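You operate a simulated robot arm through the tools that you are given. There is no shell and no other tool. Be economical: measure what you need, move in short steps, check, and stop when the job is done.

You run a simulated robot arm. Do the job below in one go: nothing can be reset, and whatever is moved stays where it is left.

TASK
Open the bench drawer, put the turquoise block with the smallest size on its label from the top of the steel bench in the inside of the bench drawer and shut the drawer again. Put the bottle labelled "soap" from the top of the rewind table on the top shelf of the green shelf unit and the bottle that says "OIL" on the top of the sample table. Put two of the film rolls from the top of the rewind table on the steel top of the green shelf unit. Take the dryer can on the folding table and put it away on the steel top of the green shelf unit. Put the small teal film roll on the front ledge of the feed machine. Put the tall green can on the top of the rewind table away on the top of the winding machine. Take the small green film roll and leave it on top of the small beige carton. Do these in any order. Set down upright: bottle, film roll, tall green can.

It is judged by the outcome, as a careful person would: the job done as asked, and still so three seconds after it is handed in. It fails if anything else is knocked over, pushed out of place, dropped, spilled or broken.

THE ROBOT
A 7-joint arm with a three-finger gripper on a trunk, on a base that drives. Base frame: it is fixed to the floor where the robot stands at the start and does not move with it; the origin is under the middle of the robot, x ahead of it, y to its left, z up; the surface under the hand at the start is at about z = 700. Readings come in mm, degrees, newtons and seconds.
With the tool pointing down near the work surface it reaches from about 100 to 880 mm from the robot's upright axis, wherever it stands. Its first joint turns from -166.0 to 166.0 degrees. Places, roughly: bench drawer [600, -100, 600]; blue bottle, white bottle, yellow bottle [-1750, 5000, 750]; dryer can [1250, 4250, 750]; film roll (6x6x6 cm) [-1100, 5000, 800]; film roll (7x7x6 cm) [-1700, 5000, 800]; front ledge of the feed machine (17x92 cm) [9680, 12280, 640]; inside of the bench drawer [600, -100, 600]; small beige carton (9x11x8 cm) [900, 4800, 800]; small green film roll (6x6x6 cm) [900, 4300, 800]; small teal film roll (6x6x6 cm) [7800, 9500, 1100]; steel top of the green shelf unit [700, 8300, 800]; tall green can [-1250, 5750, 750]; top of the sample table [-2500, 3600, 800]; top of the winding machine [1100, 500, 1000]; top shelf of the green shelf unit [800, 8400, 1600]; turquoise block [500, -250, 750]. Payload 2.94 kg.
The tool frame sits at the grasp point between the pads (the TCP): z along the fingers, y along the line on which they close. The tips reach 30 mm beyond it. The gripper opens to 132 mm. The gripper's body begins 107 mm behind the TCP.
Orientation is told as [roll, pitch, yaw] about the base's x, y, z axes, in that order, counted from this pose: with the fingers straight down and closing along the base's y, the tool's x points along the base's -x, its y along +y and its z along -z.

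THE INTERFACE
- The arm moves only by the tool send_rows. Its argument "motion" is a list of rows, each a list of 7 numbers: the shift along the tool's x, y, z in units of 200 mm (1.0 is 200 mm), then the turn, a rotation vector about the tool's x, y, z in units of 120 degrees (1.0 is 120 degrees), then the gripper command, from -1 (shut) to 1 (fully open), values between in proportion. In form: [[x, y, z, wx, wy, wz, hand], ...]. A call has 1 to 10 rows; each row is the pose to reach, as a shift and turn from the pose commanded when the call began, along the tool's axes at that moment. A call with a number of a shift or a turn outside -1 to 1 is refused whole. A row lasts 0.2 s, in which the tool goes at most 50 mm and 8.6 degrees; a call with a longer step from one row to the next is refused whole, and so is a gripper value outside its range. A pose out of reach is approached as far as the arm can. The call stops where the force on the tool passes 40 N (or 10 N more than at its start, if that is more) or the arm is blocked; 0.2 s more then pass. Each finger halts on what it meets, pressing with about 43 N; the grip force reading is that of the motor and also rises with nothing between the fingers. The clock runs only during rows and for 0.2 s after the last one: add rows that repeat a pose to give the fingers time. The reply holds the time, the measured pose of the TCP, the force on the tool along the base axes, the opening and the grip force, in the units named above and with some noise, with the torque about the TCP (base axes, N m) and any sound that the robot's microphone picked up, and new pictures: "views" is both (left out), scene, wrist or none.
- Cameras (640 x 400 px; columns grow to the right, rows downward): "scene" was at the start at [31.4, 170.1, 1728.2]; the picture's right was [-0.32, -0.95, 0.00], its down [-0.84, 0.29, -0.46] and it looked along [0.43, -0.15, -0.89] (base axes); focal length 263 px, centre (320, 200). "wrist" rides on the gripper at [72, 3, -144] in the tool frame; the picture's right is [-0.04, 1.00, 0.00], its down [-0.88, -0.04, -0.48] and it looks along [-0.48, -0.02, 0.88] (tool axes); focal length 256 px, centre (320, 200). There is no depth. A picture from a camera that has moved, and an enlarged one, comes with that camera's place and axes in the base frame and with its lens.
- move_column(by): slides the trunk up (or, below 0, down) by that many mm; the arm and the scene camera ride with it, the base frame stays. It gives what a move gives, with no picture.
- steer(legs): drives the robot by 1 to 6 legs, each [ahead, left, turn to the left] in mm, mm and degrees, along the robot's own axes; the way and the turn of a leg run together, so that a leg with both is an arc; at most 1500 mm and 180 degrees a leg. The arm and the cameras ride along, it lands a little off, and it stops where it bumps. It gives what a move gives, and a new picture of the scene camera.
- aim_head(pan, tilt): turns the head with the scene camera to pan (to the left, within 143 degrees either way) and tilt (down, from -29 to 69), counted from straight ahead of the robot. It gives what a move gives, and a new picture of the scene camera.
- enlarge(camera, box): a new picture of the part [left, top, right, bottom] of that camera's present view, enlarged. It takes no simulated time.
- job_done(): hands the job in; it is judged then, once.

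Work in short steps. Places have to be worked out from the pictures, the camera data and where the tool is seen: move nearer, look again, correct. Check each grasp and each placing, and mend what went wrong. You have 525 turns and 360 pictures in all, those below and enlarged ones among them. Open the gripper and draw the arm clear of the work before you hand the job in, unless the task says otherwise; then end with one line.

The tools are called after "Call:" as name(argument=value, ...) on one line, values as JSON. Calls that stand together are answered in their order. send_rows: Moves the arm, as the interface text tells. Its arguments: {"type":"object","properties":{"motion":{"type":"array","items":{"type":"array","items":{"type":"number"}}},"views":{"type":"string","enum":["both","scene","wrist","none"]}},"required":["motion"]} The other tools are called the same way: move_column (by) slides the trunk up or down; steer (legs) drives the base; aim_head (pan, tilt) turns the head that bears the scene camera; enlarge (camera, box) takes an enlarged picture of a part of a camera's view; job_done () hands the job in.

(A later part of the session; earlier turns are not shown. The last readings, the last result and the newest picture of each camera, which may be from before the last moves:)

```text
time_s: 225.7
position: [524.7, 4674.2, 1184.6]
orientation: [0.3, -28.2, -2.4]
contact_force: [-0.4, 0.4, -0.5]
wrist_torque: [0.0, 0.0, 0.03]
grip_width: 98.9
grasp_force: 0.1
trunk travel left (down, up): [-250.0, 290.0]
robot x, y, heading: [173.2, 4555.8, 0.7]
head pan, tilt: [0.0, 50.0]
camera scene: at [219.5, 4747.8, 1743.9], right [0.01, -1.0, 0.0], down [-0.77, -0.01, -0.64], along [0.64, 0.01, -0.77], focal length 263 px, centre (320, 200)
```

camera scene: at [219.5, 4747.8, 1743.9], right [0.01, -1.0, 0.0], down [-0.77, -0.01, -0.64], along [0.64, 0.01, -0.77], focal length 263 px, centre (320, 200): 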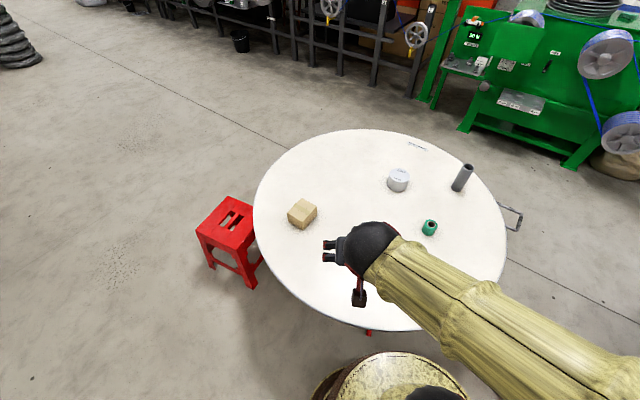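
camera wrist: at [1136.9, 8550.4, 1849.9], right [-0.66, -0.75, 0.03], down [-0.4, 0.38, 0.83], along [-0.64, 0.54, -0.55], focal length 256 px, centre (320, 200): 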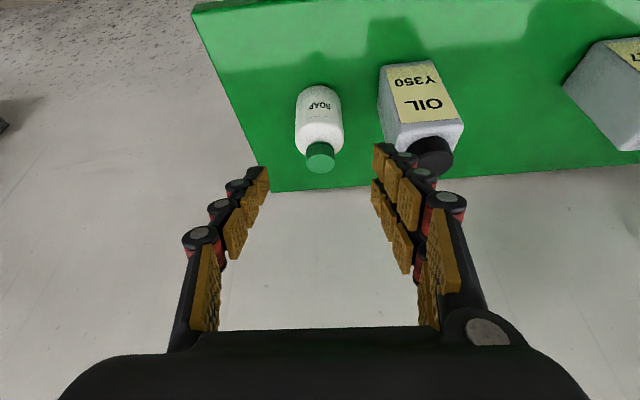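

Roll at about (857,4291), carton at (938,4840). Moving to the roll's pre-grasp.

Call:
send_rows(motion=[[-0.05, -0.155, 0.16, 0, 0, 0, 0.4], [-0.1, -0.31, 0.33, 0, 0, 0, 0.4], [-0.15, -0.46, 0.5, 0, 0, 0, 0.4], [-0.2, -0.61, 0.66, 0, 0, 0, 0.4], [-0.25, -0.765, 0.83, 0, 0, 0, 0.4], [-0.29, -0.92, 0.98, 0, 0, 0, 0.4]], views="none")

Call:
send_rows(motion=[[-0.05, -0.155, 0.1, 0, 0, 0, 0.4], [-0.1, -0.31, 0.2, 0, 0, 0, 0.4], [-0.15, -0.46, 0.3, 0, 0, 0, 0.4], [-0.2, -0.61, 0.4, 0, 0, 0, 0.4], [-0.25, -0.765, 0.5, 0, 0, 0, 0.4], [-0.29, -0.92, 0.6, 0, 0, 0, 0.4]], views="wrist")

```text
time_s: 227.1
position: [663.6, 4483.4, 1037.8]
orientation: [0.5, -28.1, -2.4]
contact_force: [-0.5, -0.2, -0.3]
wrist_torque: [-0.01, 0.03, 0.0]
grip_width: 92.3
grasp_force: 0.0
trunk travel left (down, up): [-250.0, 290.0]
robot x, y, heading: [173.0, 4556.4, 0.5]
head pan, tilt: [0.0, 50.0]
```

```text
time_s: 228.5
position: [762.1, 4295.3, 956.6]
orientation: [0.5, -28.1, -2.4]
contact_force: [0.0, -0.7, 0.0]
wrist_torque: [0.02, 0.0, -0.01]
grip_width: 92.0
grasp_force: 0.1
trunk travel left (down, up): [-250.0, 290.0]
robot x, y, heading: [174.6, 4559.0, 0.6]
head pan, tilt: [0.0, 50.0]
camera wrist: at [631.4, 4303.3, 1048.8], right [0.08, 1.0, 0.03], down [0.55, -0.06, 0.83], along [0.83, -0.05, -0.55], focal length 256 px, centre (320, 200)
```

wrist: 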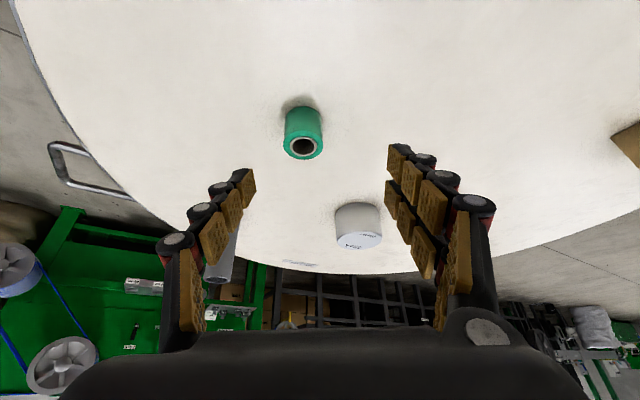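

Moving closer and re-checking.

Call:
send_rows(motion=[[-0.02, -0.03, 0.2, 0, 0, 0, 0.4], [-0.04, -0.06, 0.4, 0, 0, 0, 0.4], [-0.06, -0.095, 0.62, 0, 0, 0, 0.4]], views="wrist")

```text
time_s: 229.3
position: [832.7, 4274.9, 852.2]
orientation: [0.5, -28.1, -2.4]
contact_force: [0.5, 0.8, 0.6]
wrist_torque: [0.02, 0.06, -0.01]
grip_width: 92.1
grasp_force: 0.0
trunk travel left (down, up): [-250.0, 290.0]
robot x, y, heading: [175.2, 4555.0, 0.9]
head pan, tilt: [0.0, 50.0]
camera wrist: at [700.9, 4283.5, 943.8], right [0.08, 1.0, 0.03], down [0.55, -0.06, 0.83], along [0.83, -0.05, -0.55], focal length 256 px, centre (320, 200)
```

wrist: 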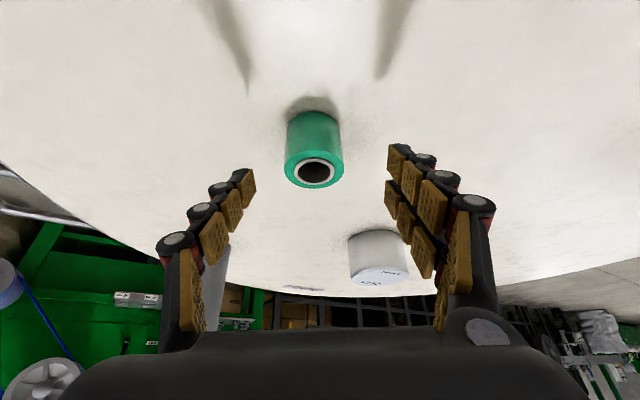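

Roll centre is at (886,4268) with its top near z≈790. Descending and gripping.

Call:
send_rows(motion=[[-0.01, -0.01, 0.2, 0, 0, 0, 0.4], [-0.03, -0.024, 0.4, 0, 0, 0, 0.4], [-0.037, -0.024, 0.49, 0, 0, 0, 0.4], [-0.037, -0.024, 0.49, 0, 0, 0, -1], [-0.037, -0.024, 0.49, 0, 0, 0, -1], [-0.037, -0.024, 0.49, 0, 0, 0, -1], [-0.037, -0.024, 0.49, 0, 0, 0, -1]], views="wrist")

```text
time_s: 230.9
position: [885.4, 4270.7, 776.1]
orientation: [0.2, -28.6, -2.3]
contact_force: [1.7, 15.0, 34.9]
wrist_torque: [1.57, 0.03, -0.08]
grip_width: 53.8
grasp_force: 27.0
trunk travel left (down, up): [-250.0, 290.0]
robot x, y, heading: [173.1, 4556.4, 0.9]
head pan, tilt: [0.0, 50.0]
camera wrist: at [753.2, 4278.1, 867.1], right [0.08, 1.0, 0.02], down [0.54, -0.06, 0.84], along [0.84, -0.05, -0.54], focal length 256 px, centre (320, 200)
```

wrist: 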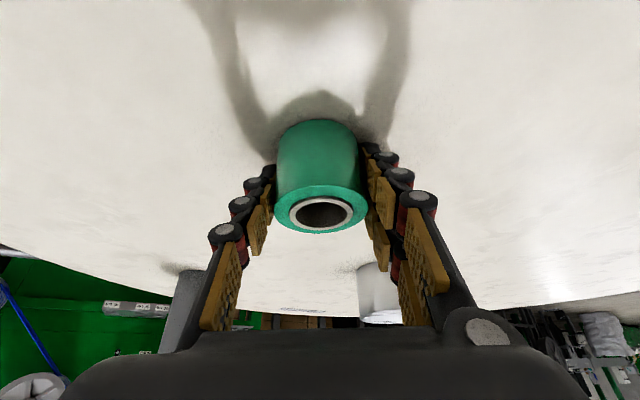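

Gripped (54 mm), with the fingertips just touching the table. Lifting.

Call:
send_rows(motion=[[-0.05, 0, -0.094, 0, 0, 0, -1], [-0.14, 0, -0.264, 0, 0, 0, -1], [-0.23, 0, -0.434, 0, 0, 0, -1], [-0.32, 0, -0.6, 0, 0, 0, -1], [-0.4, 0, -0.75, 0, 0, 0, -1]], views="wrist")

```text
time_s: 232.1
position: [882.5, 4267.7, 944.0]
orientation: [0.4, -28.1, -2.3]
contact_force: [0.6, 0.6, -1.4]
wrist_torque: [0.02, -0.08, 0.0]
grip_width: 53.1
grasp_force: 43.1
trunk travel left (down, up): [-250.0, 290.0]
robot x, y, heading: [174.3, 4557.0, 0.6]
head pan, tilt: [0.0, 50.0]
camera wrist: at [751.0, 4276.9, 1036.5], right [0.08, 1.0, 0.03], down [0.55, -0.06, 0.83], along [0.83, -0.05, -0.55], focal length 256 px, centre (320, 200)
```

wrist: 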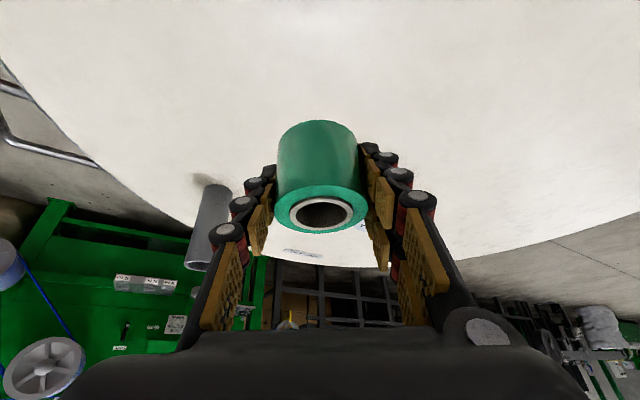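

Carrying the roll toward the carton.

Call:
send_rows(motion=[[0, 0.2, 0, 0, 0, 0, -1], [0, 0.4, 0, 0, 0, 0, -1], [0, 0.6, 0, 0, 0, 0, -1], [0, 0.8, 0, 0, 0, 0, -1], [0, 1.0, 0, 0, 0, 0, -1]], views="none")

Call:
send_rows(motion=[[0, 0.2, 0, 0, 0, 0, -1], [0, 0.4, 0, 0, 0, 0, -1], [0, 0.6, 0, 0, 0, 0, -1], [0, 0.8, 0, 0, 0, 0, -1], [0, 1.0, 0, 0, 0, 0, -1]], views="wrist")

```text
time_s: 233.3
position: [889.1, 4467.2, 942.2]
orientation: [0.5, -28.2, -2.3]
contact_force: [-0.9, -0.4, -2.0]
wrist_torque: [-0.03, 0.0, -0.03]
grip_width: 53.2
grasp_force: 43.3
trunk travel left (down, up): [-250.0, 290.0]
robot x, y, heading: [176.5, 4554.6, 0.7]
head pan, tilt: [0.0, 50.0]
```

```text
time_s: 234.5
position: [898.2, 4670.3, 944.5]
orientation: [0.5, -28.2, -2.4]
contact_force: [-0.2, 0.5, -1.3]
wrist_torque: [0.0, -0.04, 0.01]
grip_width: 52.8
grasp_force: 43.0
trunk travel left (down, up): [-250.0, 290.0]
robot x, y, heading: [176.2, 4555.2, 0.4]
head pan, tilt: [0.0, 50.0]
camera wrist: at [766.5, 4678.0, 1036.8], right [0.08, 1.0, 0.03], down [0.55, -0.06, 0.83], along [0.83, -0.05, -0.55], focal length 256 px, centre (320, 200)
```

wrist: 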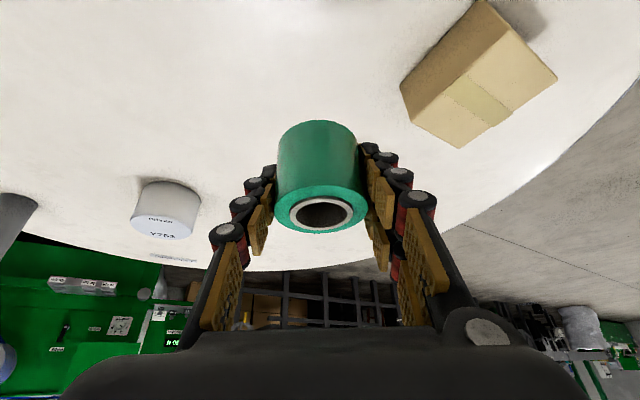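

Carton top centre is at about (923,4827). Moving above it.

Call:
send_rows(motion=[[-0.02, 0.2, 0.011, 0, 0, 0, -1], [-0.04, 0.4, 0.022, 0, 0, 0, -1], [-0.06, 0.6, 0.033, 0, 0, 0, -1], [-0.08, 0.79, 0.043, 0, 0, 0, -1]])

```text
time_s: 235.5
position: [919.3, 4825.2, 943.7]
orientation: [0.4, -28.2, -2.4]
contact_force: [-0.2, 0.1, -1.2]
wrist_torque: [-0.05, 0.01, 0.03]
grip_width: 53.1
grasp_force: 42.8
trunk travel left (down, up): [-250.0, 290.0]
robot x, y, heading: [176.4, 4556.3, 0.7]
head pan, tilt: [0.0, 50.0]
camera scene: at [220.3, 4748.6, 1743.7], right [0.01, -1.0, 0.0], down [-0.77, -0.01, -0.64], along [0.64, 0.01, -0.77], focal length 263 px, centre (320, 200)
camera wrist: at [788.2, 4834.1, 1036.1], right [0.08, 1.0, 0.03], down [0.55, -0.06, 0.83], along [0.83, -0.05, -0.55], focal length 256 px, centre (320, 200)
```

scene: 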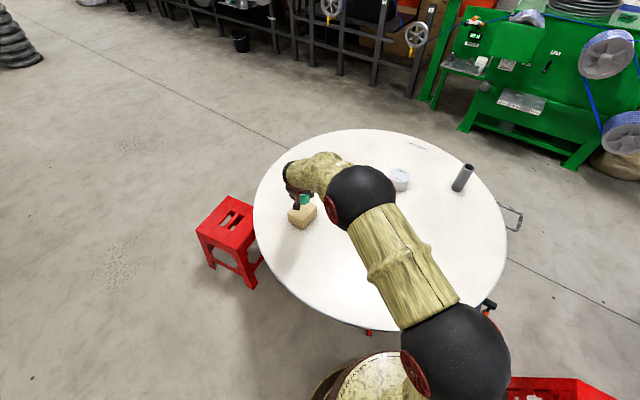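
wrist: 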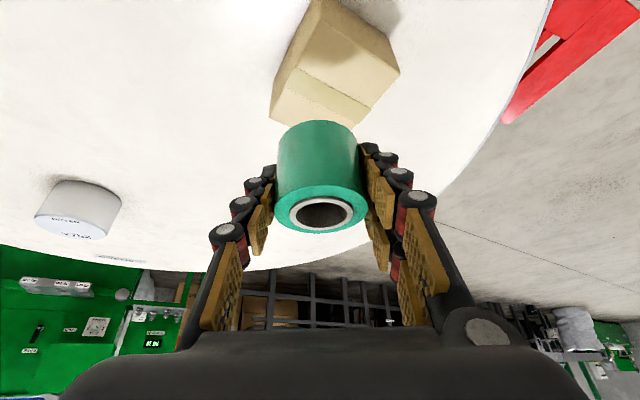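

Call:
enlarge(camera="wrist", box=[240, 0, 430, 130])

```text
3.08 times, centred on (335, 65) of wrist
camera zoom: at [788.2, 4834.1, 1036.1], right [0.08, 1.0, 0.03], down [0.55, -0.06, 0.83], along [0.83, -0.05, -0.55], focal length 788 px, centre (274, 615)
```

zoom: 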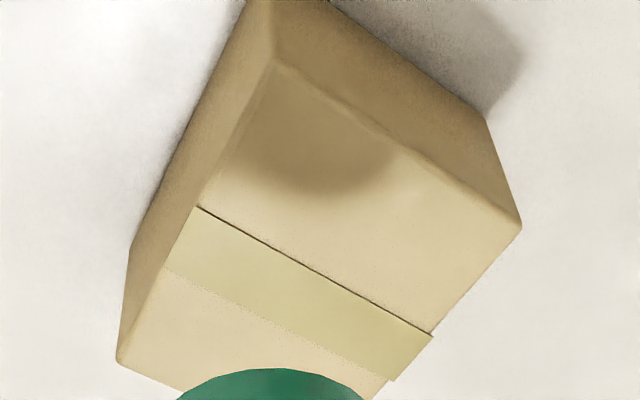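

Carton top centre ≈(935,4842), z≈818. Centring and descending.

Call:
send_rows(motion=[[-0.03, 0.05, 0.05, 0, 0, 0, -1], [0.0, 0.088, 0.15, 0, 0, 0, -1], [0.06, 0.088, 0.27, 0, 0, 0, -1], [0.119, 0.088, 0.385, 0, 0, 0, -1]], views="wrist")

```text
time_s: 236.5
position: [937.9, 4842.7, 867.8]
orientation: [0.5, -28.2, -2.4]
contact_force: [0.2, 0.0, 0.0]
wrist_torque: [0.0, 0.03, 0.01]
grip_width: 53.1
grasp_force: 43.1
trunk travel left (down, up): [-250.0, 290.0]
robot x, y, heading: [172.9, 4558.2, 0.9]
head pan, tilt: [0.0, 50.0]
camera wrist: at [807.1, 4850.6, 959.6], right [0.08, 1.0, 0.03], down [0.55, -0.06, 0.83], along [0.83, -0.05, -0.55], focal length 256 px, centre (320, 200)
```

wrist: 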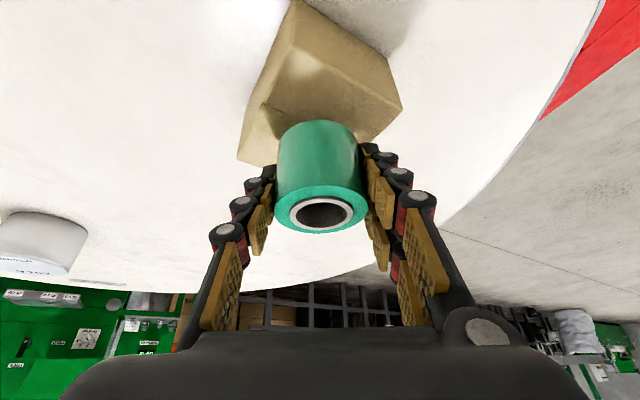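

Well centred. Descending gently to contact.

Call:
send_rows(motion=[[0.012, 0, 0.022, 0, 0, 0, -1], [0.021, 0, 0.04, 0, 0, 0, -1], [0.028, 0, 0.053, 0, 0, 0, -1], [0.035, 0, 0.066, 0, 0, 0, -1], [0.042, 0, 0.079, 0, 0, 0, -1]], views="wrist")

```text
time_s: 237.7
position: [937.0, 4842.1, 847.7]
orientation: [0.5, -28.2, -2.3]
contact_force: [0.5, -0.2, -0.5]
wrist_torque: [0.0, 0.01, -0.02]
grip_width: 53.2
grasp_force: 43.1
trunk travel left (down, up): [-250.0, 290.0]
robot x, y, heading: [177.5, 4558.6, 0.8]
head pan, tilt: [0.0, 50.0]
camera wrist: at [806.7, 4851.4, 941.0], right [0.08, 1.0, 0.03], down [0.55, -0.06, 0.83], along [0.83, -0.05, -0.55], focal length 256 px, centre (320, 200)
```

wrist: 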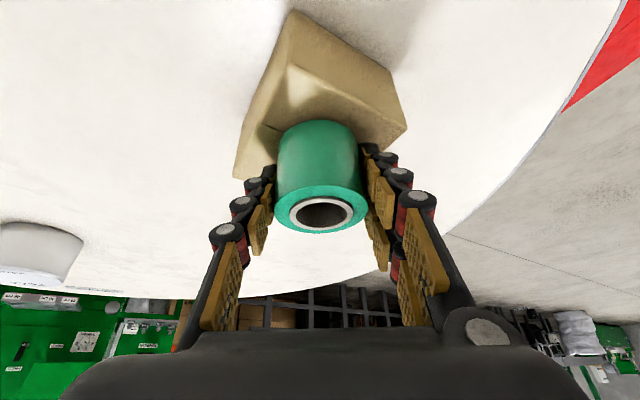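

Call:
send_rows(motion=[[0.007, 0, 0.013, 0, 0, 0, -1], [0.014, 0, 0.026, 0, 0, 0, -1], [0.021, 0, 0.039, 0, 0, 0, -1], [0.028, 0, 0.052, 0, 0, 0, -1], [0.035, 0, 0.065, 0, 0, 0, -1]], views="wrist")

```text
time_s: 238.8
position: [943.9, 4845.6, 845.4]
orientation: [0.9, -28.8, -2.7]
contact_force: [4.3, -0.1, 9.2]
wrist_torque: [0.21, 0.03, -0.11]
grip_width: 53.2
grasp_force: 43.0
trunk travel left (down, up): [-250.0, 290.0]
robot x, y, heading: [170.2, 4556.2, 0.5]
head pan, tilt: [0.0, 50.0]
stopped in row 5: the force on the tool passed its limit at 43 N (the readings are from after the stop); the commanded pose is now the measured one
camera wrist: at [811.4, 4854.2, 936.3], right [0.08, 1.0, 0.03], down [0.54, -0.07, 0.84], along [0.84, -0.05, -0.54], focal length 256 px, centre (320, 200)
```

wrist: 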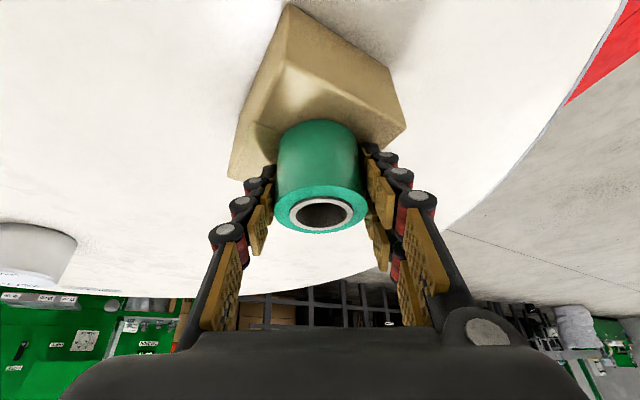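

On the carton. Releasing and retreating up and back.

Call:
send_rows(motion=[[0, 0, 0, 0, 0, 0, 0.0], [0, 0, 0, 0, 0, 0, 0.12], [0, 0, 0, 0, 0, 0, 0.12], [-0.02, 0, -0.04, 0, 0, 0, 0.12], [-0.08, 0, -0.16, 0, 0, 0, 0.12], [-0.16, 0, -0.32, 0, 0, 0, 0.12], [-0.16, 0, -0.55, 0, 0, 0, 0.3], [-0.16, 0, -0.78, 0, 0, 0, 0.3], [-0.16, 0, -0.95, 0, 0, 0, 0.3]])

```text
time_s: 240.8
position: [875.8, 4846.0, 1022.9]
orientation: [0.5, -28.6, -2.5]
contact_force: [0.2, 0.0, 0.7]
wrist_torque: [0.01, -0.02, -0.01]
grip_width: 85.8
grasp_force: 0.1
trunk travel left (down, up): [-250.0, 290.0]
robot x, y, heading: [174.3, 4556.1, 0.4]
head pan, tilt: [0.0, 50.0]
camera scene: at [219.3, 4747.8, 1743.9], right [0.01, -1.0, 0.0], down [-0.77, -0.01, -0.64], along [0.64, 0.01, -0.77], focal length 263 px, centre (320, 200)
camera wrist: at [744.3, 4853.8, 1115.0], right [0.08, 1.0, 0.03], down [0.54, -0.07, 0.84], along [0.84, -0.05, -0.55], focal length 256 px, centre (320, 200)
```

scene: 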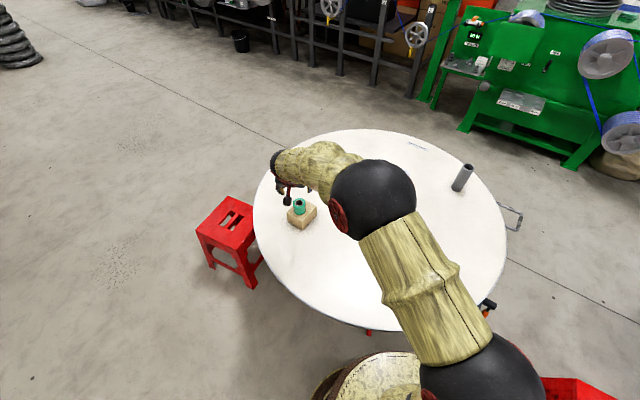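
wrist: 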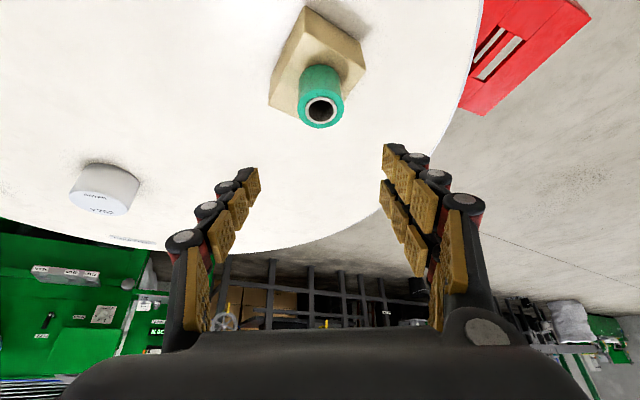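

The roll stands on the carton. The dryer can at about (1140,4385) is too far from this side, so I'll retract and drive around to the east side of the table.

Call:
send_rows(motion=[[0.15, -0.1, -0.17, 0, 0, 0, 0.3], [0.3, -0.2, -0.34, 0, 0, 0, 0.3], [0.45, -0.3, -0.51, 0, 0, 0, 0.3], [0.6, -0.4, -0.68, 0, 0, 0, 0.3], [0.78, -0.5, -0.85, 0, 0, 0, 0.3]], views="none")

Call:
send_rows(motion=[[0.18, 0, -0.08, 0, 0, 0, 0.3], [0.36, 0, -0.16, 0, 0, 0, 0.3], [0.54, 0, -0.24, 0, 0, 0, 0.3], [0.7, 0, -0.32, 0, 0, 0, 0.3]], views="none")

Call:
steer(legs=[[-220, 340, 0], [200, 1100, 0], [1200, 50, 0], [800, -1050, 0]])

```text
refused: row 5 steps farther than a row can; nothing moved
```

```text
time_s: 241.8
position: [722.1, 4854.2, 1015.2]
orientation: [0.6, -28.6, -2.6]
contact_force: [0.1, -0.3, -0.1]
wrist_torque: [0.01, -0.03, -0.02]
grip_width: 86.0
grasp_force: 0.1
trunk travel left (down, up): [-250.0, 290.0]
robot x, y, heading: [174.3, 4557.8, 0.6]
head pan, tilt: [0.0, 50.0]
```

```text
time_s: 261.4
position: [2655.1, 5343.0, 1013.7]
orientation: [0.6, -28.6, -2.2]
contact_force: [0.2, -0.1, 0.7]
wrist_torque: [0.01, 0.0, -0.04]
grip_width: 85.9
grasp_force: 0.0
trunk travel left (down, up): [-250.0, 290.0]
robot x, y, heading: [2110.3, 5044.9, 1.5]
head pan, tilt: [0.0, 50.0]
camera scene: at [2152.3, 5235.3, 1743.9], right [0.02, -1.0, 0.0], down [-0.77, -0.01, -0.64], along [0.64, 0.01, -0.77], focal length 263 px, centre (320, 200)
```

scene: 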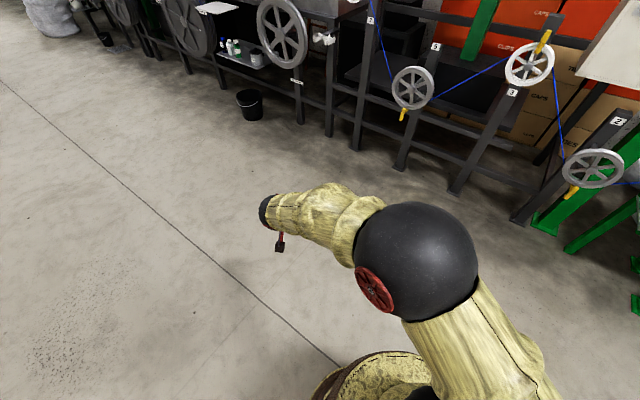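

Turning to face the table from the east after retracting the arm somewhat.

Call:
send_rows(motion=[[0.15, -0.1, -0.15, 0, 0, 0, 1], [0.3, -0.2, -0.3, 0, 0, 0, 1], [0.45, -0.3, -0.45, 0, 0, 0, 1], [0.6, -0.4, -0.6, 0, 0, 0, 1], [0.75, -0.5, -0.75, 0, 0, 0, 1]], views="none")

Call:
steer(legs=[[0, 0, 178.5], [0, 0, 0.1]])

```text
time_s: 262.6
position: [2446.1, 5249.7, 1073.3]
orientation: [0.7, -28.6, -2.2]
contact_force: [0.6, 0.1, -0.4]
wrist_torque: [-0.04, 0.03, 0.0]
grip_width: 132.4
grasp_force: 0.0
trunk travel left (down, up): [-250.0, 290.0]
robot x, y, heading: [2106.8, 5043.0, 1.1]
head pan, tilt: [0.0, 50.0]
```

```text
time_s: 270.9
position: [1794.9, 4798.9, 1075.0]
orientation: [0.7, -28.6, -175.5]
contact_force: [-0.6, -0.6, -0.4]
wrist_torque: [0.01, 0.02, 0.01]
grip_width: 131.8
grasp_force: 0.0
trunk travel left (down, up): [-250.0, 290.0]
robot x, y, heading: [2105.3, 5043.8, -172.0]
head pan, tilt: [0.0, 50.0]
camera scene: at [2087.9, 4849.3, 1743.9], right [-0.14, 0.99, 0.0], down [0.76, 0.1, -0.64], along [-0.64, -0.09, -0.77], focal length 263 px, centre (320, 200)
```

scene: 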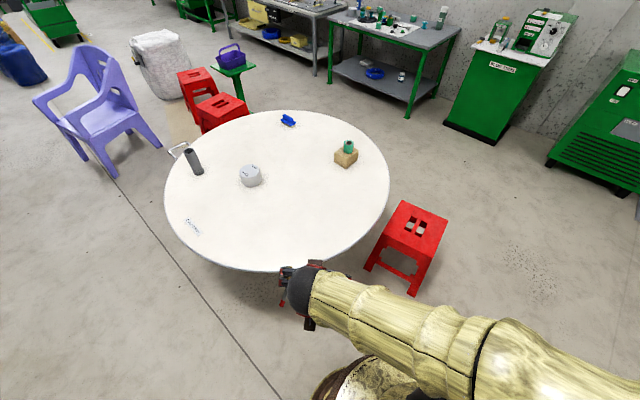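

Dryer can ≈(1165,4360) from here. Moving to the stand point due east of it.

Call:
steer(legs=[[0, 0, -8], [0, 705, 0], [165, 0, 0]])

```text
time_s: 276.4
position: [1595.1, 4147.6, 1073.7]
orientation: [0.7, -28.6, 176.3]
contact_force: [-0.2, -0.6, -0.2]
wrist_torque: [0.02, -0.03, 0.02]
grip_width: 132.1
grasp_force: 0.1
trunk travel left (down, up): [-250.0, 290.0]
robot x, y, heading: [1935.8, 4346.9, 179.3]
head pan, tilt: [0.0, 50.0]
camera scene: at [1892.1, 4156.4, 1743.8], right [0.01, 1.0, 0.0], down [0.77, 0.0, -0.64], along [-0.64, 0.0, -0.77], focal length 263 px, centre (320, 200)
```

scene: 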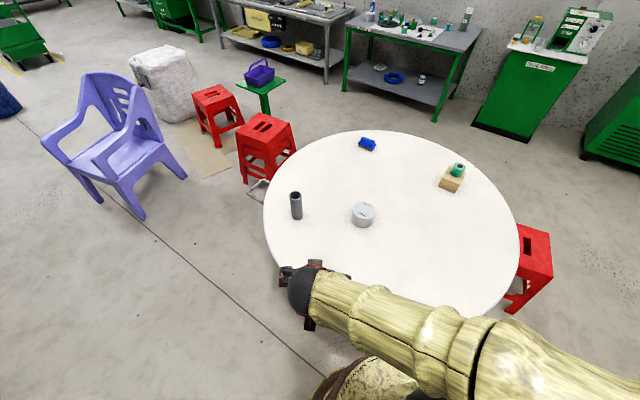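

Dryer can is straight ahead at (1172,4349). Extending to a pre-grasp with the gripper fully open.

Call:
send_rows(motion=[[-0.12, -0.087, 0.16, 0, 0, 0, 1], [-0.24, -0.174, 0.32, 0, 0, 0, 1], [-0.36, -0.26, 0.48, 0, 0, 0, 1], [-0.48, -0.347, 0.64, 0, 0, 0, 1], [-0.61, -0.434, 0.8, 0, 0, 0, 1]], views="none")

Call:
send_rows(motion=[[-0.12, -0.087, 0.16, 0, 0, 0, 1], [-0.24, -0.174, 0.32, 0, 0, 0, 1], [-0.36, -0.26, 0.48, 0, 0, 0, 1], [-0.48, -0.347, 0.62, 0, 0, 0, 1], [-0.61, -0.434, 0.72, 0, 0, 0, 1]], views="wrist")

```text
time_s: 277.6
position: [1418.2, 4244.0, 990.2]
orientation: [0.7, -28.4, 176.4]
contact_force: [-1.0, 0.1, -0.4]
wrist_torque: [-0.02, -0.02, 0.02]
grip_width: 131.8
grasp_force: 0.0
trunk travel left (down, up): [-250.0, 290.0]
robot x, y, heading: [1938.2, 4347.4, 179.8]
head pan, tilt: [0.0, 50.0]
```

```text
time_s: 278.8
position: [1246.9, 4337.1, 918.8]
orientation: [0.7, -28.5, 176.5]
contact_force: [-0.7, -0.6, 0.5]
wrist_torque: [-0.02, 0.01, 0.01]
grip_width: 131.6
grasp_force: 0.1
trunk travel left (down, up): [-250.0, 290.0]
robot x, y, heading: [1938.7, 4343.3, 179.7]
head pan, tilt: [0.0, 50.0]
camera wrist: at [1378.5, 4328.3, 1010.5], right [-0.1, -0.99, 0.03], down [-0.54, 0.08, 0.84], along [-0.84, 0.06, -0.55], focal length 256 px, centre (320, 200)
```

wrist: 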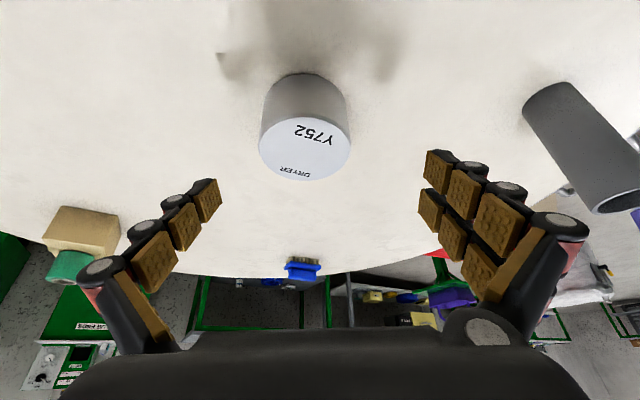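

Centring 14 mm sideways and advancing around the can.

Call:
send_rows(motion=[[0, -0.035, 0.15, 0, 0, 0, 1], [-0.01, -0.07, 0.33, 0, 0, 0, 1], [-0.014, -0.07, 0.53, 0, 0, 0, 1], [-0.014, -0.07, 0.68, 0, 0, 0, 1], [-0.014, -0.07, 0.735, 0, 0, 0, 1]], views="wrist")

```text
time_s: 280.0
position: [1171.1, 4356.8, 792.7]
orientation: [0.8, -28.6, 176.5]
contact_force: [-0.3, -0.8, -0.7]
wrist_torque: [0.02, -0.01, 0.0]
grip_width: 131.9
grasp_force: 0.1
trunk travel left (down, up): [-250.0, 290.0]
robot x, y, heading: [1936.7, 4347.7, 179.6]
head pan, tilt: [0.0, 50.0]
camera wrist: at [1303.1, 4347.7, 883.7], right [-0.1, -0.99, 0.03], down [-0.54, 0.08, 0.84], along [-0.84, 0.06, -0.55], focal length 256 px, centre (320, 200)
```

wrist: 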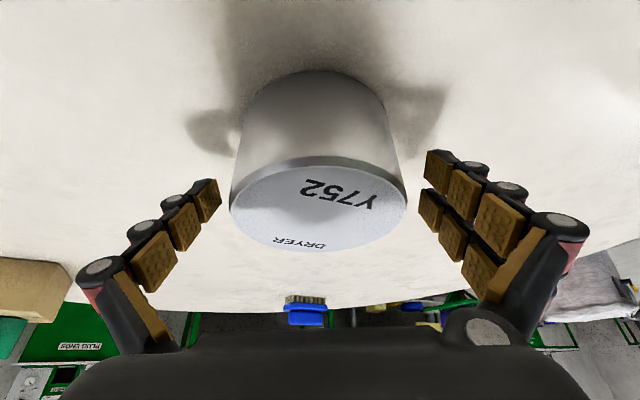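

Well placed. Closing on the can.

Call:
send_rows(motion=[[0, 0, 0, 0, 0, 0, -1], [0, 0, 0, 0, 0, 0, -1], [0, 0, 0, 0, 0, 0, -1], [0, 0, 0, 0, 0, 0, -1]], views="wrist")

```text
time_s: 281.0
position: [1170.9, 4356.5, 793.1]
orientation: [0.8, -28.6, 176.4]
contact_force: [0.2, 1.4, 2.6]
wrist_torque: [0.06, -0.09, -0.02]
grip_width: 100.3
grasp_force: 32.0
trunk travel left (down, up): [-250.0, 290.0]
robot x, y, heading: [1938.4, 4344.6, 179.7]
head pan, tilt: [0.0, 50.0]
camera wrist: at [1303.3, 4347.7, 884.3], right [-0.1, -0.99, 0.03], down [-0.54, 0.08, 0.84], along [-0.84, 0.06, -0.54], focal length 256 px, centre (320, 200)
```

wrist: 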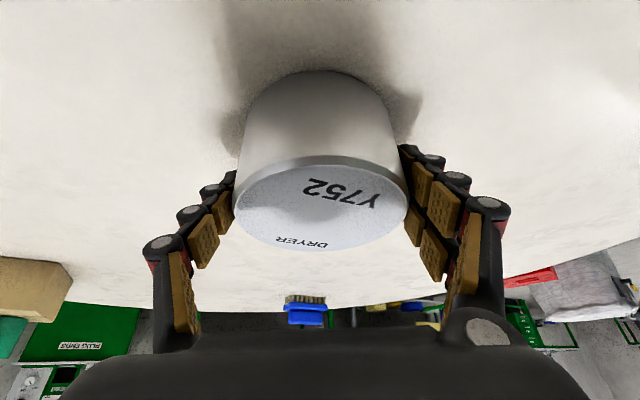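

Gripped at 100 mm. Lifting it.

Call:
send_rows(motion=[[-0.05, 0, -0.09, 0, 0, 0, -1], [-0.14, 0, -0.264, 0, 0, 0, -1], [-0.23, 0, -0.434, 0, 0, 0, -1], [-0.32, 0, -0.6, 0, 0, 0, -1], [-0.41, 0, -0.77, 0, 0, 0, -1]], views="wrist")

Call:
send_rows(motion=[[0.13, 0, -0.16, 0, 0, 0, -1], [0.26, 0, -0.32, 0, 0, 0, -1], [0.39, 0, -0.48, 0, 0, 0, -1], [0.52, 0, -0.64, 0, 0, 0, -1], [0.65, 0, -0.8, 0, 0, 0, -1]], views="wrist")

```text
time_s: 282.2
position: [1177.9, 4360.3, 966.9]
orientation: [0.7, -28.5, 176.4]
contact_force: [0.2, -0.1, -5.5]
wrist_torque: [0.02, 0.09, 0.01]
grip_width: 100.3
grasp_force: 42.7
trunk travel left (down, up): [-250.0, 290.0]
robot x, y, heading: [1938.4, 4347.2, 179.6]
head pan, tilt: [0.0, 50.0]
camera wrist: at [1309.1, 4351.3, 1057.2], right [-0.09, -0.99, 0.03], down [-0.54, 0.08, 0.84], along [-0.83, 0.06, -0.55], focal length 256 px, centre (320, 200)
```

wrist: 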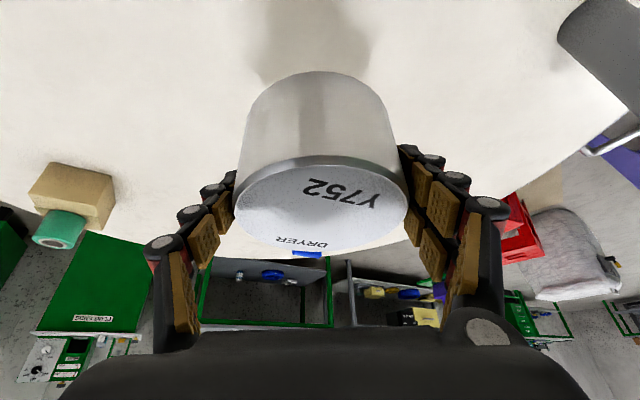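

```text
time_s: 283.4
position: [1365.3, 4351.3, 1045.6]
orientation: [0.6, -28.6, 176.5]
contact_force: [-1.0, 0.5, -3.6]
wrist_torque: [-0.02, -0.01, 0.02]
grip_width: 100.3
grasp_force: 43.1
trunk travel left (down, up): [-250.0, 290.0]
robot x, y, heading: [1941.0, 4347.7, 179.6]
head pan, tilt: [0.0, 50.0]
camera wrist: at [1498.1, 4342.2, 1136.4], right [-0.09, -1.0, 0.03], down [-0.54, 0.08, 0.84], along [-0.84, 0.06, -0.55], focal length 256 px, centre (320, 200)
```

wrist: 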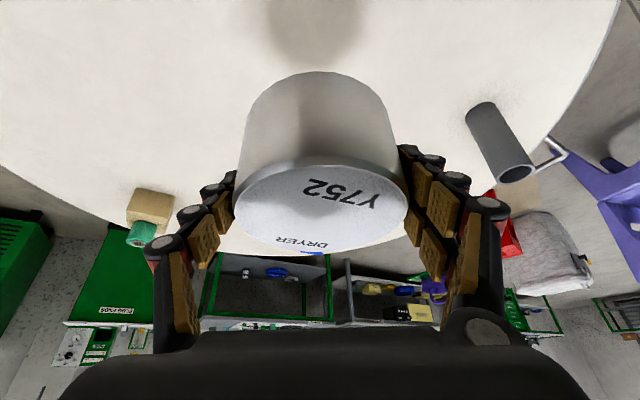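

Held securely. Retracting more, then turning to heading 144 and driving diagonally to the shelf unit.

Call:
send_rows(motion=[[0.14, 0, -0.12, 0, 0, 0, -1], [0.28, 0, -0.24, 0, 0, 0, -1], [0.42, 0, -0.36, 0, 0, 0, -1], [0.56, 0, -0.48, 0, 0, 0, -1], [0.7, 0, -0.6, 0, 0, 0, -1]], views="none")

Call:
steer(legs=[[0, 0, -35.5], [841, -881, 0], [841, -881, 0]])

```text
time_s: 284.6
position: [1546.8, 4339.2, 1084.6]
orientation: [0.8, -28.6, 176.4]
contact_force: [0.0, -0.4, -4.0]
wrist_torque: [0.01, 0.01, -0.01]
grip_width: 100.3
grasp_force: 43.6
trunk travel left (down, up): [-250.0, 290.0]
robot x, y, heading: [1937.5, 4342.1, 179.8]
head pan, tilt: [0.0, 50.0]
```

```text
time_s: 298.3
position: [1224.3, 6992.7, 1083.4]
orientation: [0.7, -28.6, 141.1]
contact_force: [1.0, -1.0, -3.7]
wrist_torque: [0.05, -0.02, 0.0]
grip_width: 100.2
grasp_force: 42.9
trunk travel left (down, up): [-250.0, 290.0]
robot x, y, heading: [1555.7, 6768.7, 144.3]
head pan, tilt: [0.0, 50.0]
camera scene: at [1401.3, 6642.7, 1743.9], right [0.58, 0.81, 0.0], down [0.62, -0.45, -0.64], along [-0.52, 0.38, -0.77], focal length 263 px, centre (320, 200)
```

scene: 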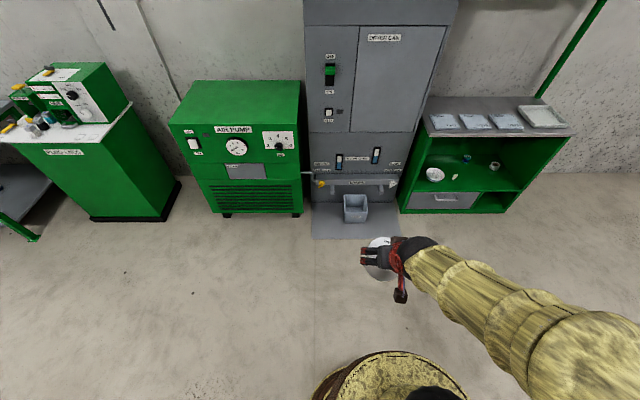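

Continuing to stand in front of the shelf unit.

Call:
steer(legs=[[700, -930, 0]])

Call:
aim_head(pan=0, tilt=40)

```text
time_s: 304.2
position: [1234.5, 8171.0, 1084.0]
orientation: [0.7, -28.5, 139.0]
contact_force: [0.1, -0.9, -4.1]
wrist_torque: [-0.02, -0.03, -0.02]
grip_width: 100.0
grasp_force: 43.0
trunk travel left (down, up): [-250.0, 290.0]
robot x, y, heading: [1551.6, 7930.7, 142.1]
head pan, tilt: [0.0, 50.0]
camera scene: at [1398.6, 7814.3, 1743.9], right [0.61, 0.79, 0.0], down [0.61, -0.47, -0.64], along [-0.51, 0.39, -0.77], focal length 263 px, centre (320, 200)
```

scene: 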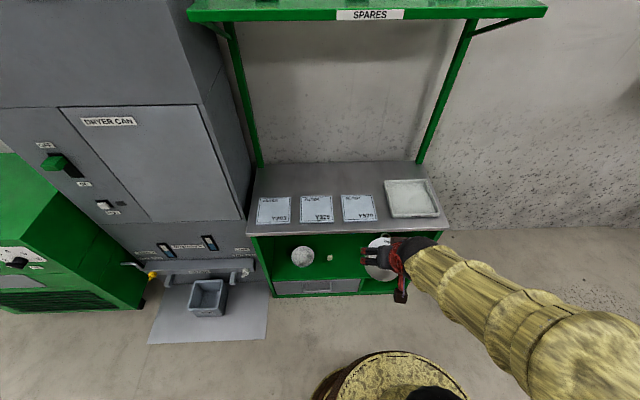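

```text
time_s: 304.9
position: [1234.1, 8169.1, 1083.8]
orientation: [0.7, -28.4, 139.0]
contact_force: [0.6, 0.2, -4.6]
wrist_torque: [-0.02, -0.01, 0.01]
grip_width: 100.6
grasp_force: 42.8
trunk travel left (down, up): [-250.0, 290.0]
robot x, y, heading: [1552.8, 7934.0, 142.7]
head pan, tilt: [0.0, 40.0]
camera scene: at [1392.2, 7819.0, 1758.0], right [0.61, 0.79, 0.0], down [0.51, -0.39, -0.77], along [-0.61, 0.47, -0.64], focal length 263 px, centre (320, 200)
```

scene: 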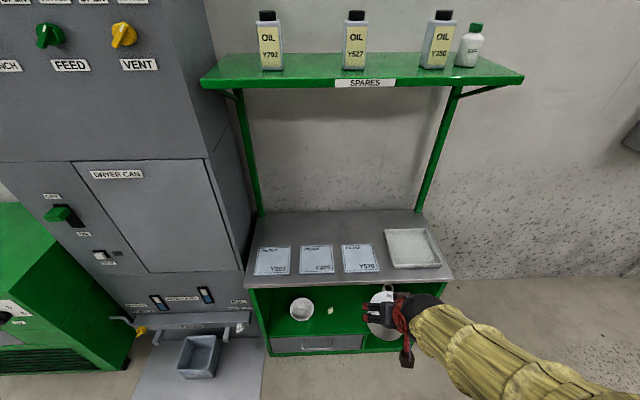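

The free back strip spans n≈4270–4490. The can goes near u≈7350. Driving ahead 290 mm, then extending.

Call:
steer(legs=[[290, 0, 1.5]])

```text
time_s: 306.9
position: [995.8, 8335.7, 1083.5]
orientation: [0.7, -28.4, 140.7]
contact_force: [0.3, 1.1, -3.5]
wrist_torque: [-0.03, 0.0, -0.01]
grip_width: 100.0
grasp_force: 43.1
trunk travel left (down, up): [-250.0, 290.0]
robot x, y, heading: [1315.5, 8105.9, 143.5]
head pan, tilt: [0.0, 40.0]
camera scene: at [1162.7, 7989.7, 1758.0], right [0.59, 0.81, 0.0], down [0.52, -0.38, -0.77], along [-0.62, 0.45, -0.64], focal length 263 px, centre (320, 200)
```

scene: 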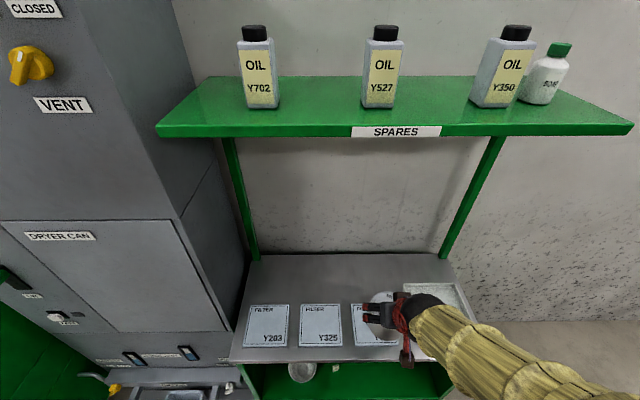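

Extending over the back strip.

Call:
send_rows(motion=[[-0.2, 0.01, 0.108, 0, 0, 0, -1], [-0.4, 0.02, 0.216, 0, 0, 0, -1], [-0.6, 0.03, 0.324, 0, 0, 0, -1], [-0.8, 0.03, 0.432, 0, 0, 0, -1], [-0.88, 0.03, 0.475, 0, 0, 0, -1]], views="none")

Call:
send_rows(motion=[[-0.1, 0.01, 0.1, 0, 0, 0, -1], [-0.2, 0.02, 0.25, 0, 0, 0, -1], [-0.2, 0.03, 0.44, 0, 0, 0, -1], [-0.16, 0.03, 0.63, 0, 0, 0, -1], [-0.125, 0.03, 0.807, 0, 0, 0, -1]])

```text
time_s: 308.1
position: [836.5, 8453.0, 1083.4]
orientation: [0.7, -28.5, 140.6]
contact_force: [0.1, 0.2, -3.7]
wrist_torque: [-0.01, -0.03, -0.01]
grip_width: 100.1
grasp_force: 42.3
trunk travel left (down, up): [-250.0, 290.0]
robot x, y, heading: [1316.6, 8108.9, 143.6]
head pan, tilt: [0.0, 40.0]
```

```text
time_s: 309.3
position: [753.8, 8511.9, 953.5]
orientation: [0.7, -28.6, 140.6]
contact_force: [-0.4, 0.9, -3.4]
wrist_torque: [-0.06, -0.1, 0.02]
grip_width: 100.1
grasp_force: 43.0
trunk travel left (down, up): [-250.0, 290.0]
robot x, y, heading: [1313.4, 8111.8, 143.7]
head pan, tilt: [0.0, 40.0]
camera scene: at [1162.2, 7990.1, 1758.0], right [0.59, 0.81, 0.0], down [0.52, -0.38, -0.77], along [-0.62, 0.45, -0.64], focal length 263 px, centre (320, 200)
camera wrist: at [855.1, 8427.5, 1044.9], right [-0.66, -0.75, 0.03], down [-0.39, 0.38, 0.84], along [-0.64, 0.54, -0.55], focal length 256 px, centre (320, 200)
```

scene: 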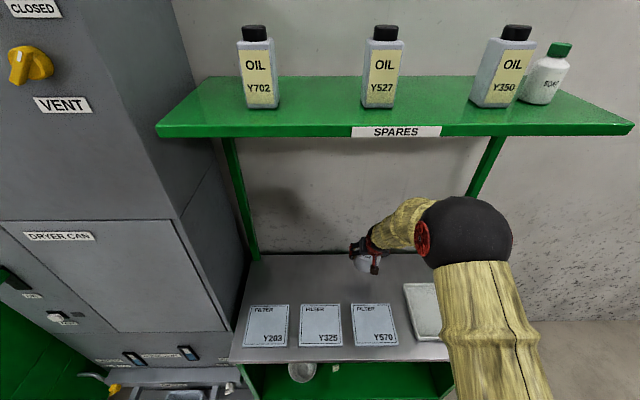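
wrist: 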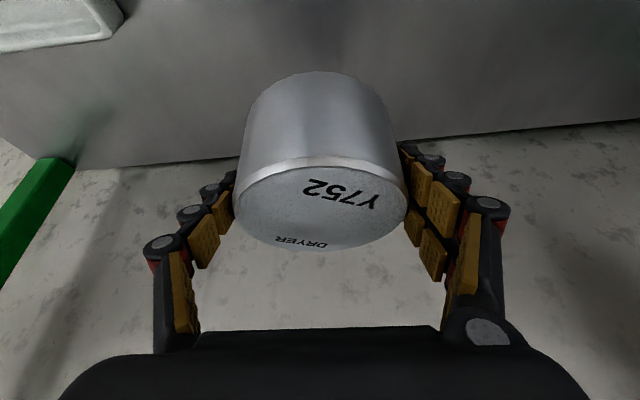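

Spot confirmed. Descending.

Call:
send_rows(motion=[[0.07, 0, 0.13, 0, 0, 0, -1], [0.14, 0, 0.26, 0, 0, 0, -1], [0.2, 0, 0.374, 0, 0, 0, -1]], views="none")

Call:
send_rows(motion=[[0.012, 0, 0.022, 0, 0, 0, -1], [0.024, 0, 0.044, 0, 0, 0, -1], [0.033, 0, 0.062, 0, 0, 0, -1], [0.041, 0, 0.077, 0, 0, 0, -1], [0.048, 0, 0.09, 0, 0, 0, -1], [0.055, 0, 0.103, 0, 0, 0, -1]], views="wrist")

```text
time_s: 310.1
position: [753.9, 8511.1, 867.5]
orientation: [0.7, -28.6, 140.6]
contact_force: [-0.9, 0.0, -4.3]
wrist_torque: [-0.02, -0.06, -0.02]
grip_width: 99.8
grasp_force: 42.9
trunk travel left (down, up): [-250.0, 290.0]
robot x, y, heading: [1317.5, 8112.5, 143.6]
head pan, tilt: [0.0, 40.0]
```

```text
time_s: 311.5
position: [753.6, 8514.1, 852.6]
orientation: [0.7, -29.0, 140.5]
contact_force: [5.1, 1.3, 32.4]
wrist_torque: [0.28, -0.13, 0.18]
grip_width: 100.6
grasp_force: 42.9
trunk travel left (down, up): [-250.0, 290.0]
robot x, y, heading: [1317.4, 8111.1, 143.9]
head pan, tilt: [0.0, 40.0]
camera wrist: at [854.6, 8429.1, 941.8], right [-0.66, -0.75, 0.03], down [-0.39, 0.38, 0.84], along [-0.65, 0.54, -0.54], focal length 256 px, centre (320, 200)
```

wrist: 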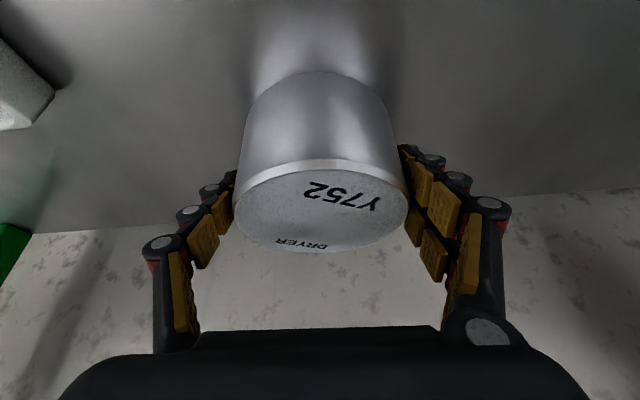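

Contact at the steel top. Releasing to about 125 mm and withdrawing.

Call:
send_rows(motion=[[-0.004, 0, -0.007, 0, 0, 0, 0.7], [-0.004, 0, -0.007, 0, 0, 0, 0.9], [-0.004, 0, -0.007, 0, 0, 0, 0.9], [-0.05, 0, -0.1, 0, 0, 0, 0.9], [-0.12, 0, -0.25, 0, 0, 0, 0.9], [-0.19, 0, -0.4, 0, 0, 0, 0.9], [-0.15, 0, -0.6, 0, 0, 0, 0.9], [-0.05, 0, -0.8, 0, 0, 0, 0.9]], views="wrist")

```text
time_s: 313.3
position: [808.2, 8470.9, 990.1]
orientation: [0.7, -28.5, 140.6]
contact_force: [-0.4, -0.2, 0.2]
wrist_torque: [0.0, -0.03, 0.05]
grip_width: 125.9
grasp_force: 0.4
trunk travel left (down, up): [-250.0, 290.0]
robot x, y, heading: [1317.0, 8111.1, 143.7]
head pan, tilt: [0.0, 40.0]
camera wrist: at [909.7, 8385.9, 1080.5], right [-0.66, -0.75, 0.03], down [-0.39, 0.38, 0.84], along [-0.64, 0.54, -0.55], focal length 256 px, centre (320, 200)
```

wrist: 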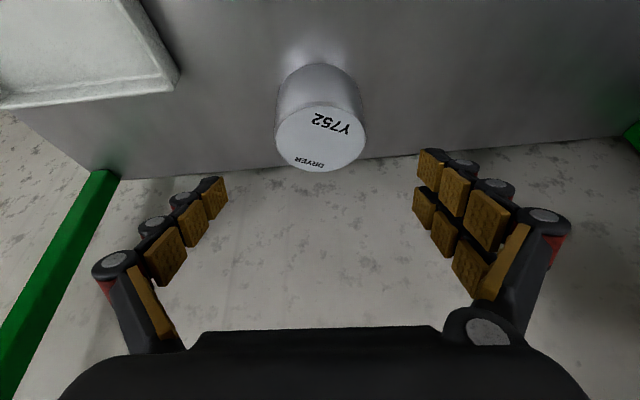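

Dryer can is on the steel top. Retracting, then heading back to the rewind table for a film roll.

Call:
send_rows(motion=[[0.18, 0, -0.12, 0, 0, 0, 0.5], [0.36, 0, -0.24, 0, 0, 0, 0.5], [0.54, 0, -0.36, 0, 0, 0, 0.5], [0.72, 0, -0.48, 0, 0, 0, 0.5], [0.9, 0, -0.6, 0, 0, 0, 0.5]], views="none")

Call:
send_rows(motion=[[0.18, 0, -0.11, 0, 0, 0, 0.5], [0.36, 0, -0.22, 0, 0, 0, 0.5], [0.54, 0, -0.33, 0, 0, 0, 0.5], [0.72, 0, -0.44, 0, 0, 0, 0.5], [0.8, 0, -0.5, 0, 0, 0, 0.5]], views="none")

```text
time_s: 314.5
position: [971.8, 8334.7, 1011.7]
orientation: [0.7, -28.6, 140.6]
contact_force: [-0.7, 0.4, 0.6]
wrist_torque: [0.0, 0.0, 0.01]
grip_width: 99.1
grasp_force: 0.6
trunk travel left (down, up): [-250.0, 290.0]
robot x, y, heading: [1321.6, 8110.8, 143.7]
head pan, tilt: [0.0, 40.0]
```

```text
time_s: 315.5
position: [1104.4, 8231.0, 1008.6]
orientation: [1.0, -24.5, 138.2]
contact_force: [-48.6, -129.5, 1.2]
wrist_torque: [12.55, -5.04, -18.84]
grip_width: 99.1
grasp_force: 0.1
out of reach, approached as far as the arm can: row 5
trunk travel left (down, up): [-250.0, 290.0]
robot x, y, heading: [1321.4, 8110.3, 143.9]
head pan, tilt: [0.0, 40.0]
stopped in row 5: the force on the tool passed its limit at 177 N (the readings are from after the stop); the commanded pose is now the measured one
```

The hand pressed against the robot's own trunk. Moving it forward again.

Call:
send_rows(motion=[[-0.1, 0, 0.03, 0, 0, 0, 0.5], [-0.25, 0, 0.0, 0, 0, 0, 0.5], [-0.4, 0, -0.05, 0, 0, 0, 0.5], [-0.55, 0, -0.1, 0, 0, 0, 0.5]], views="wrist")

```text
time_s: 315.8
position: [1103.7, 8230.4, 1008.2]
orientation: [1.3, -24.4, 138.0]
contact_force: [-15.0, -10.0, -4.1]
wrist_torque: [1.34, -0.96, -2.45]
grip_width: 99.1
grasp_force: 0.1
trunk travel left (down, up): [-250.0, 290.0]
robot x, y, heading: [1317.8, 8109.4, 144.0]
head pan, tilt: [0.0, 40.0]
stopped in row 1: the force on the tool passed its limit at 169 N (the readings are from after the stop); the commanded pose is now the measured one
camera wrist: at [1197.8, 8146.7, 1108.0], right [-0.69, -0.72, 0.04], down [-0.41, 0.44, 0.8], along [-0.59, 0.54, -0.6], focal length 256 px, centre (320, 200)
```

wrist: 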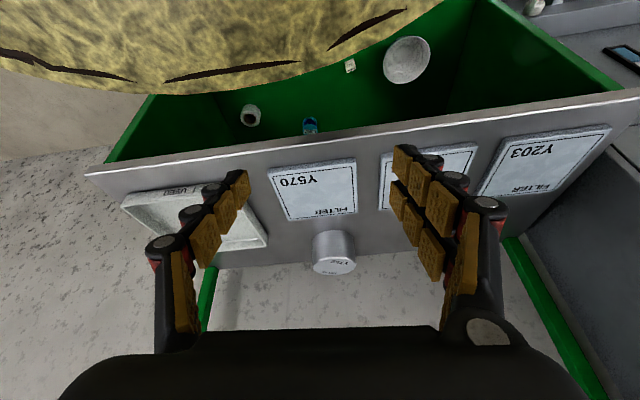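

Call:
send_rows(motion=[[-0.03, 0, -0.02, 0, 0, 0, 0.5], [-0.08, 0, -0.05, 0, 0, 0, 0.5], [-0.16, 0, -0.1, 0, 0, 0, 0.5]], views="none")

```text
time_s: 316.6
position: [1089.4, 8246.5, 1038.1]
orientation: [1.1, -24.4, 138.0]
contact_force: [-0.3, 0.0, -0.2]
wrist_torque: [0.01, -0.04, 0.01]
grip_width: 99.1
grasp_force: 0.1
trunk travel left (down, up): [-250.0, 290.0]
robot x, y, heading: [1319.2, 8107.6, 143.8]
head pan, tilt: [0.0, 40.0]
```

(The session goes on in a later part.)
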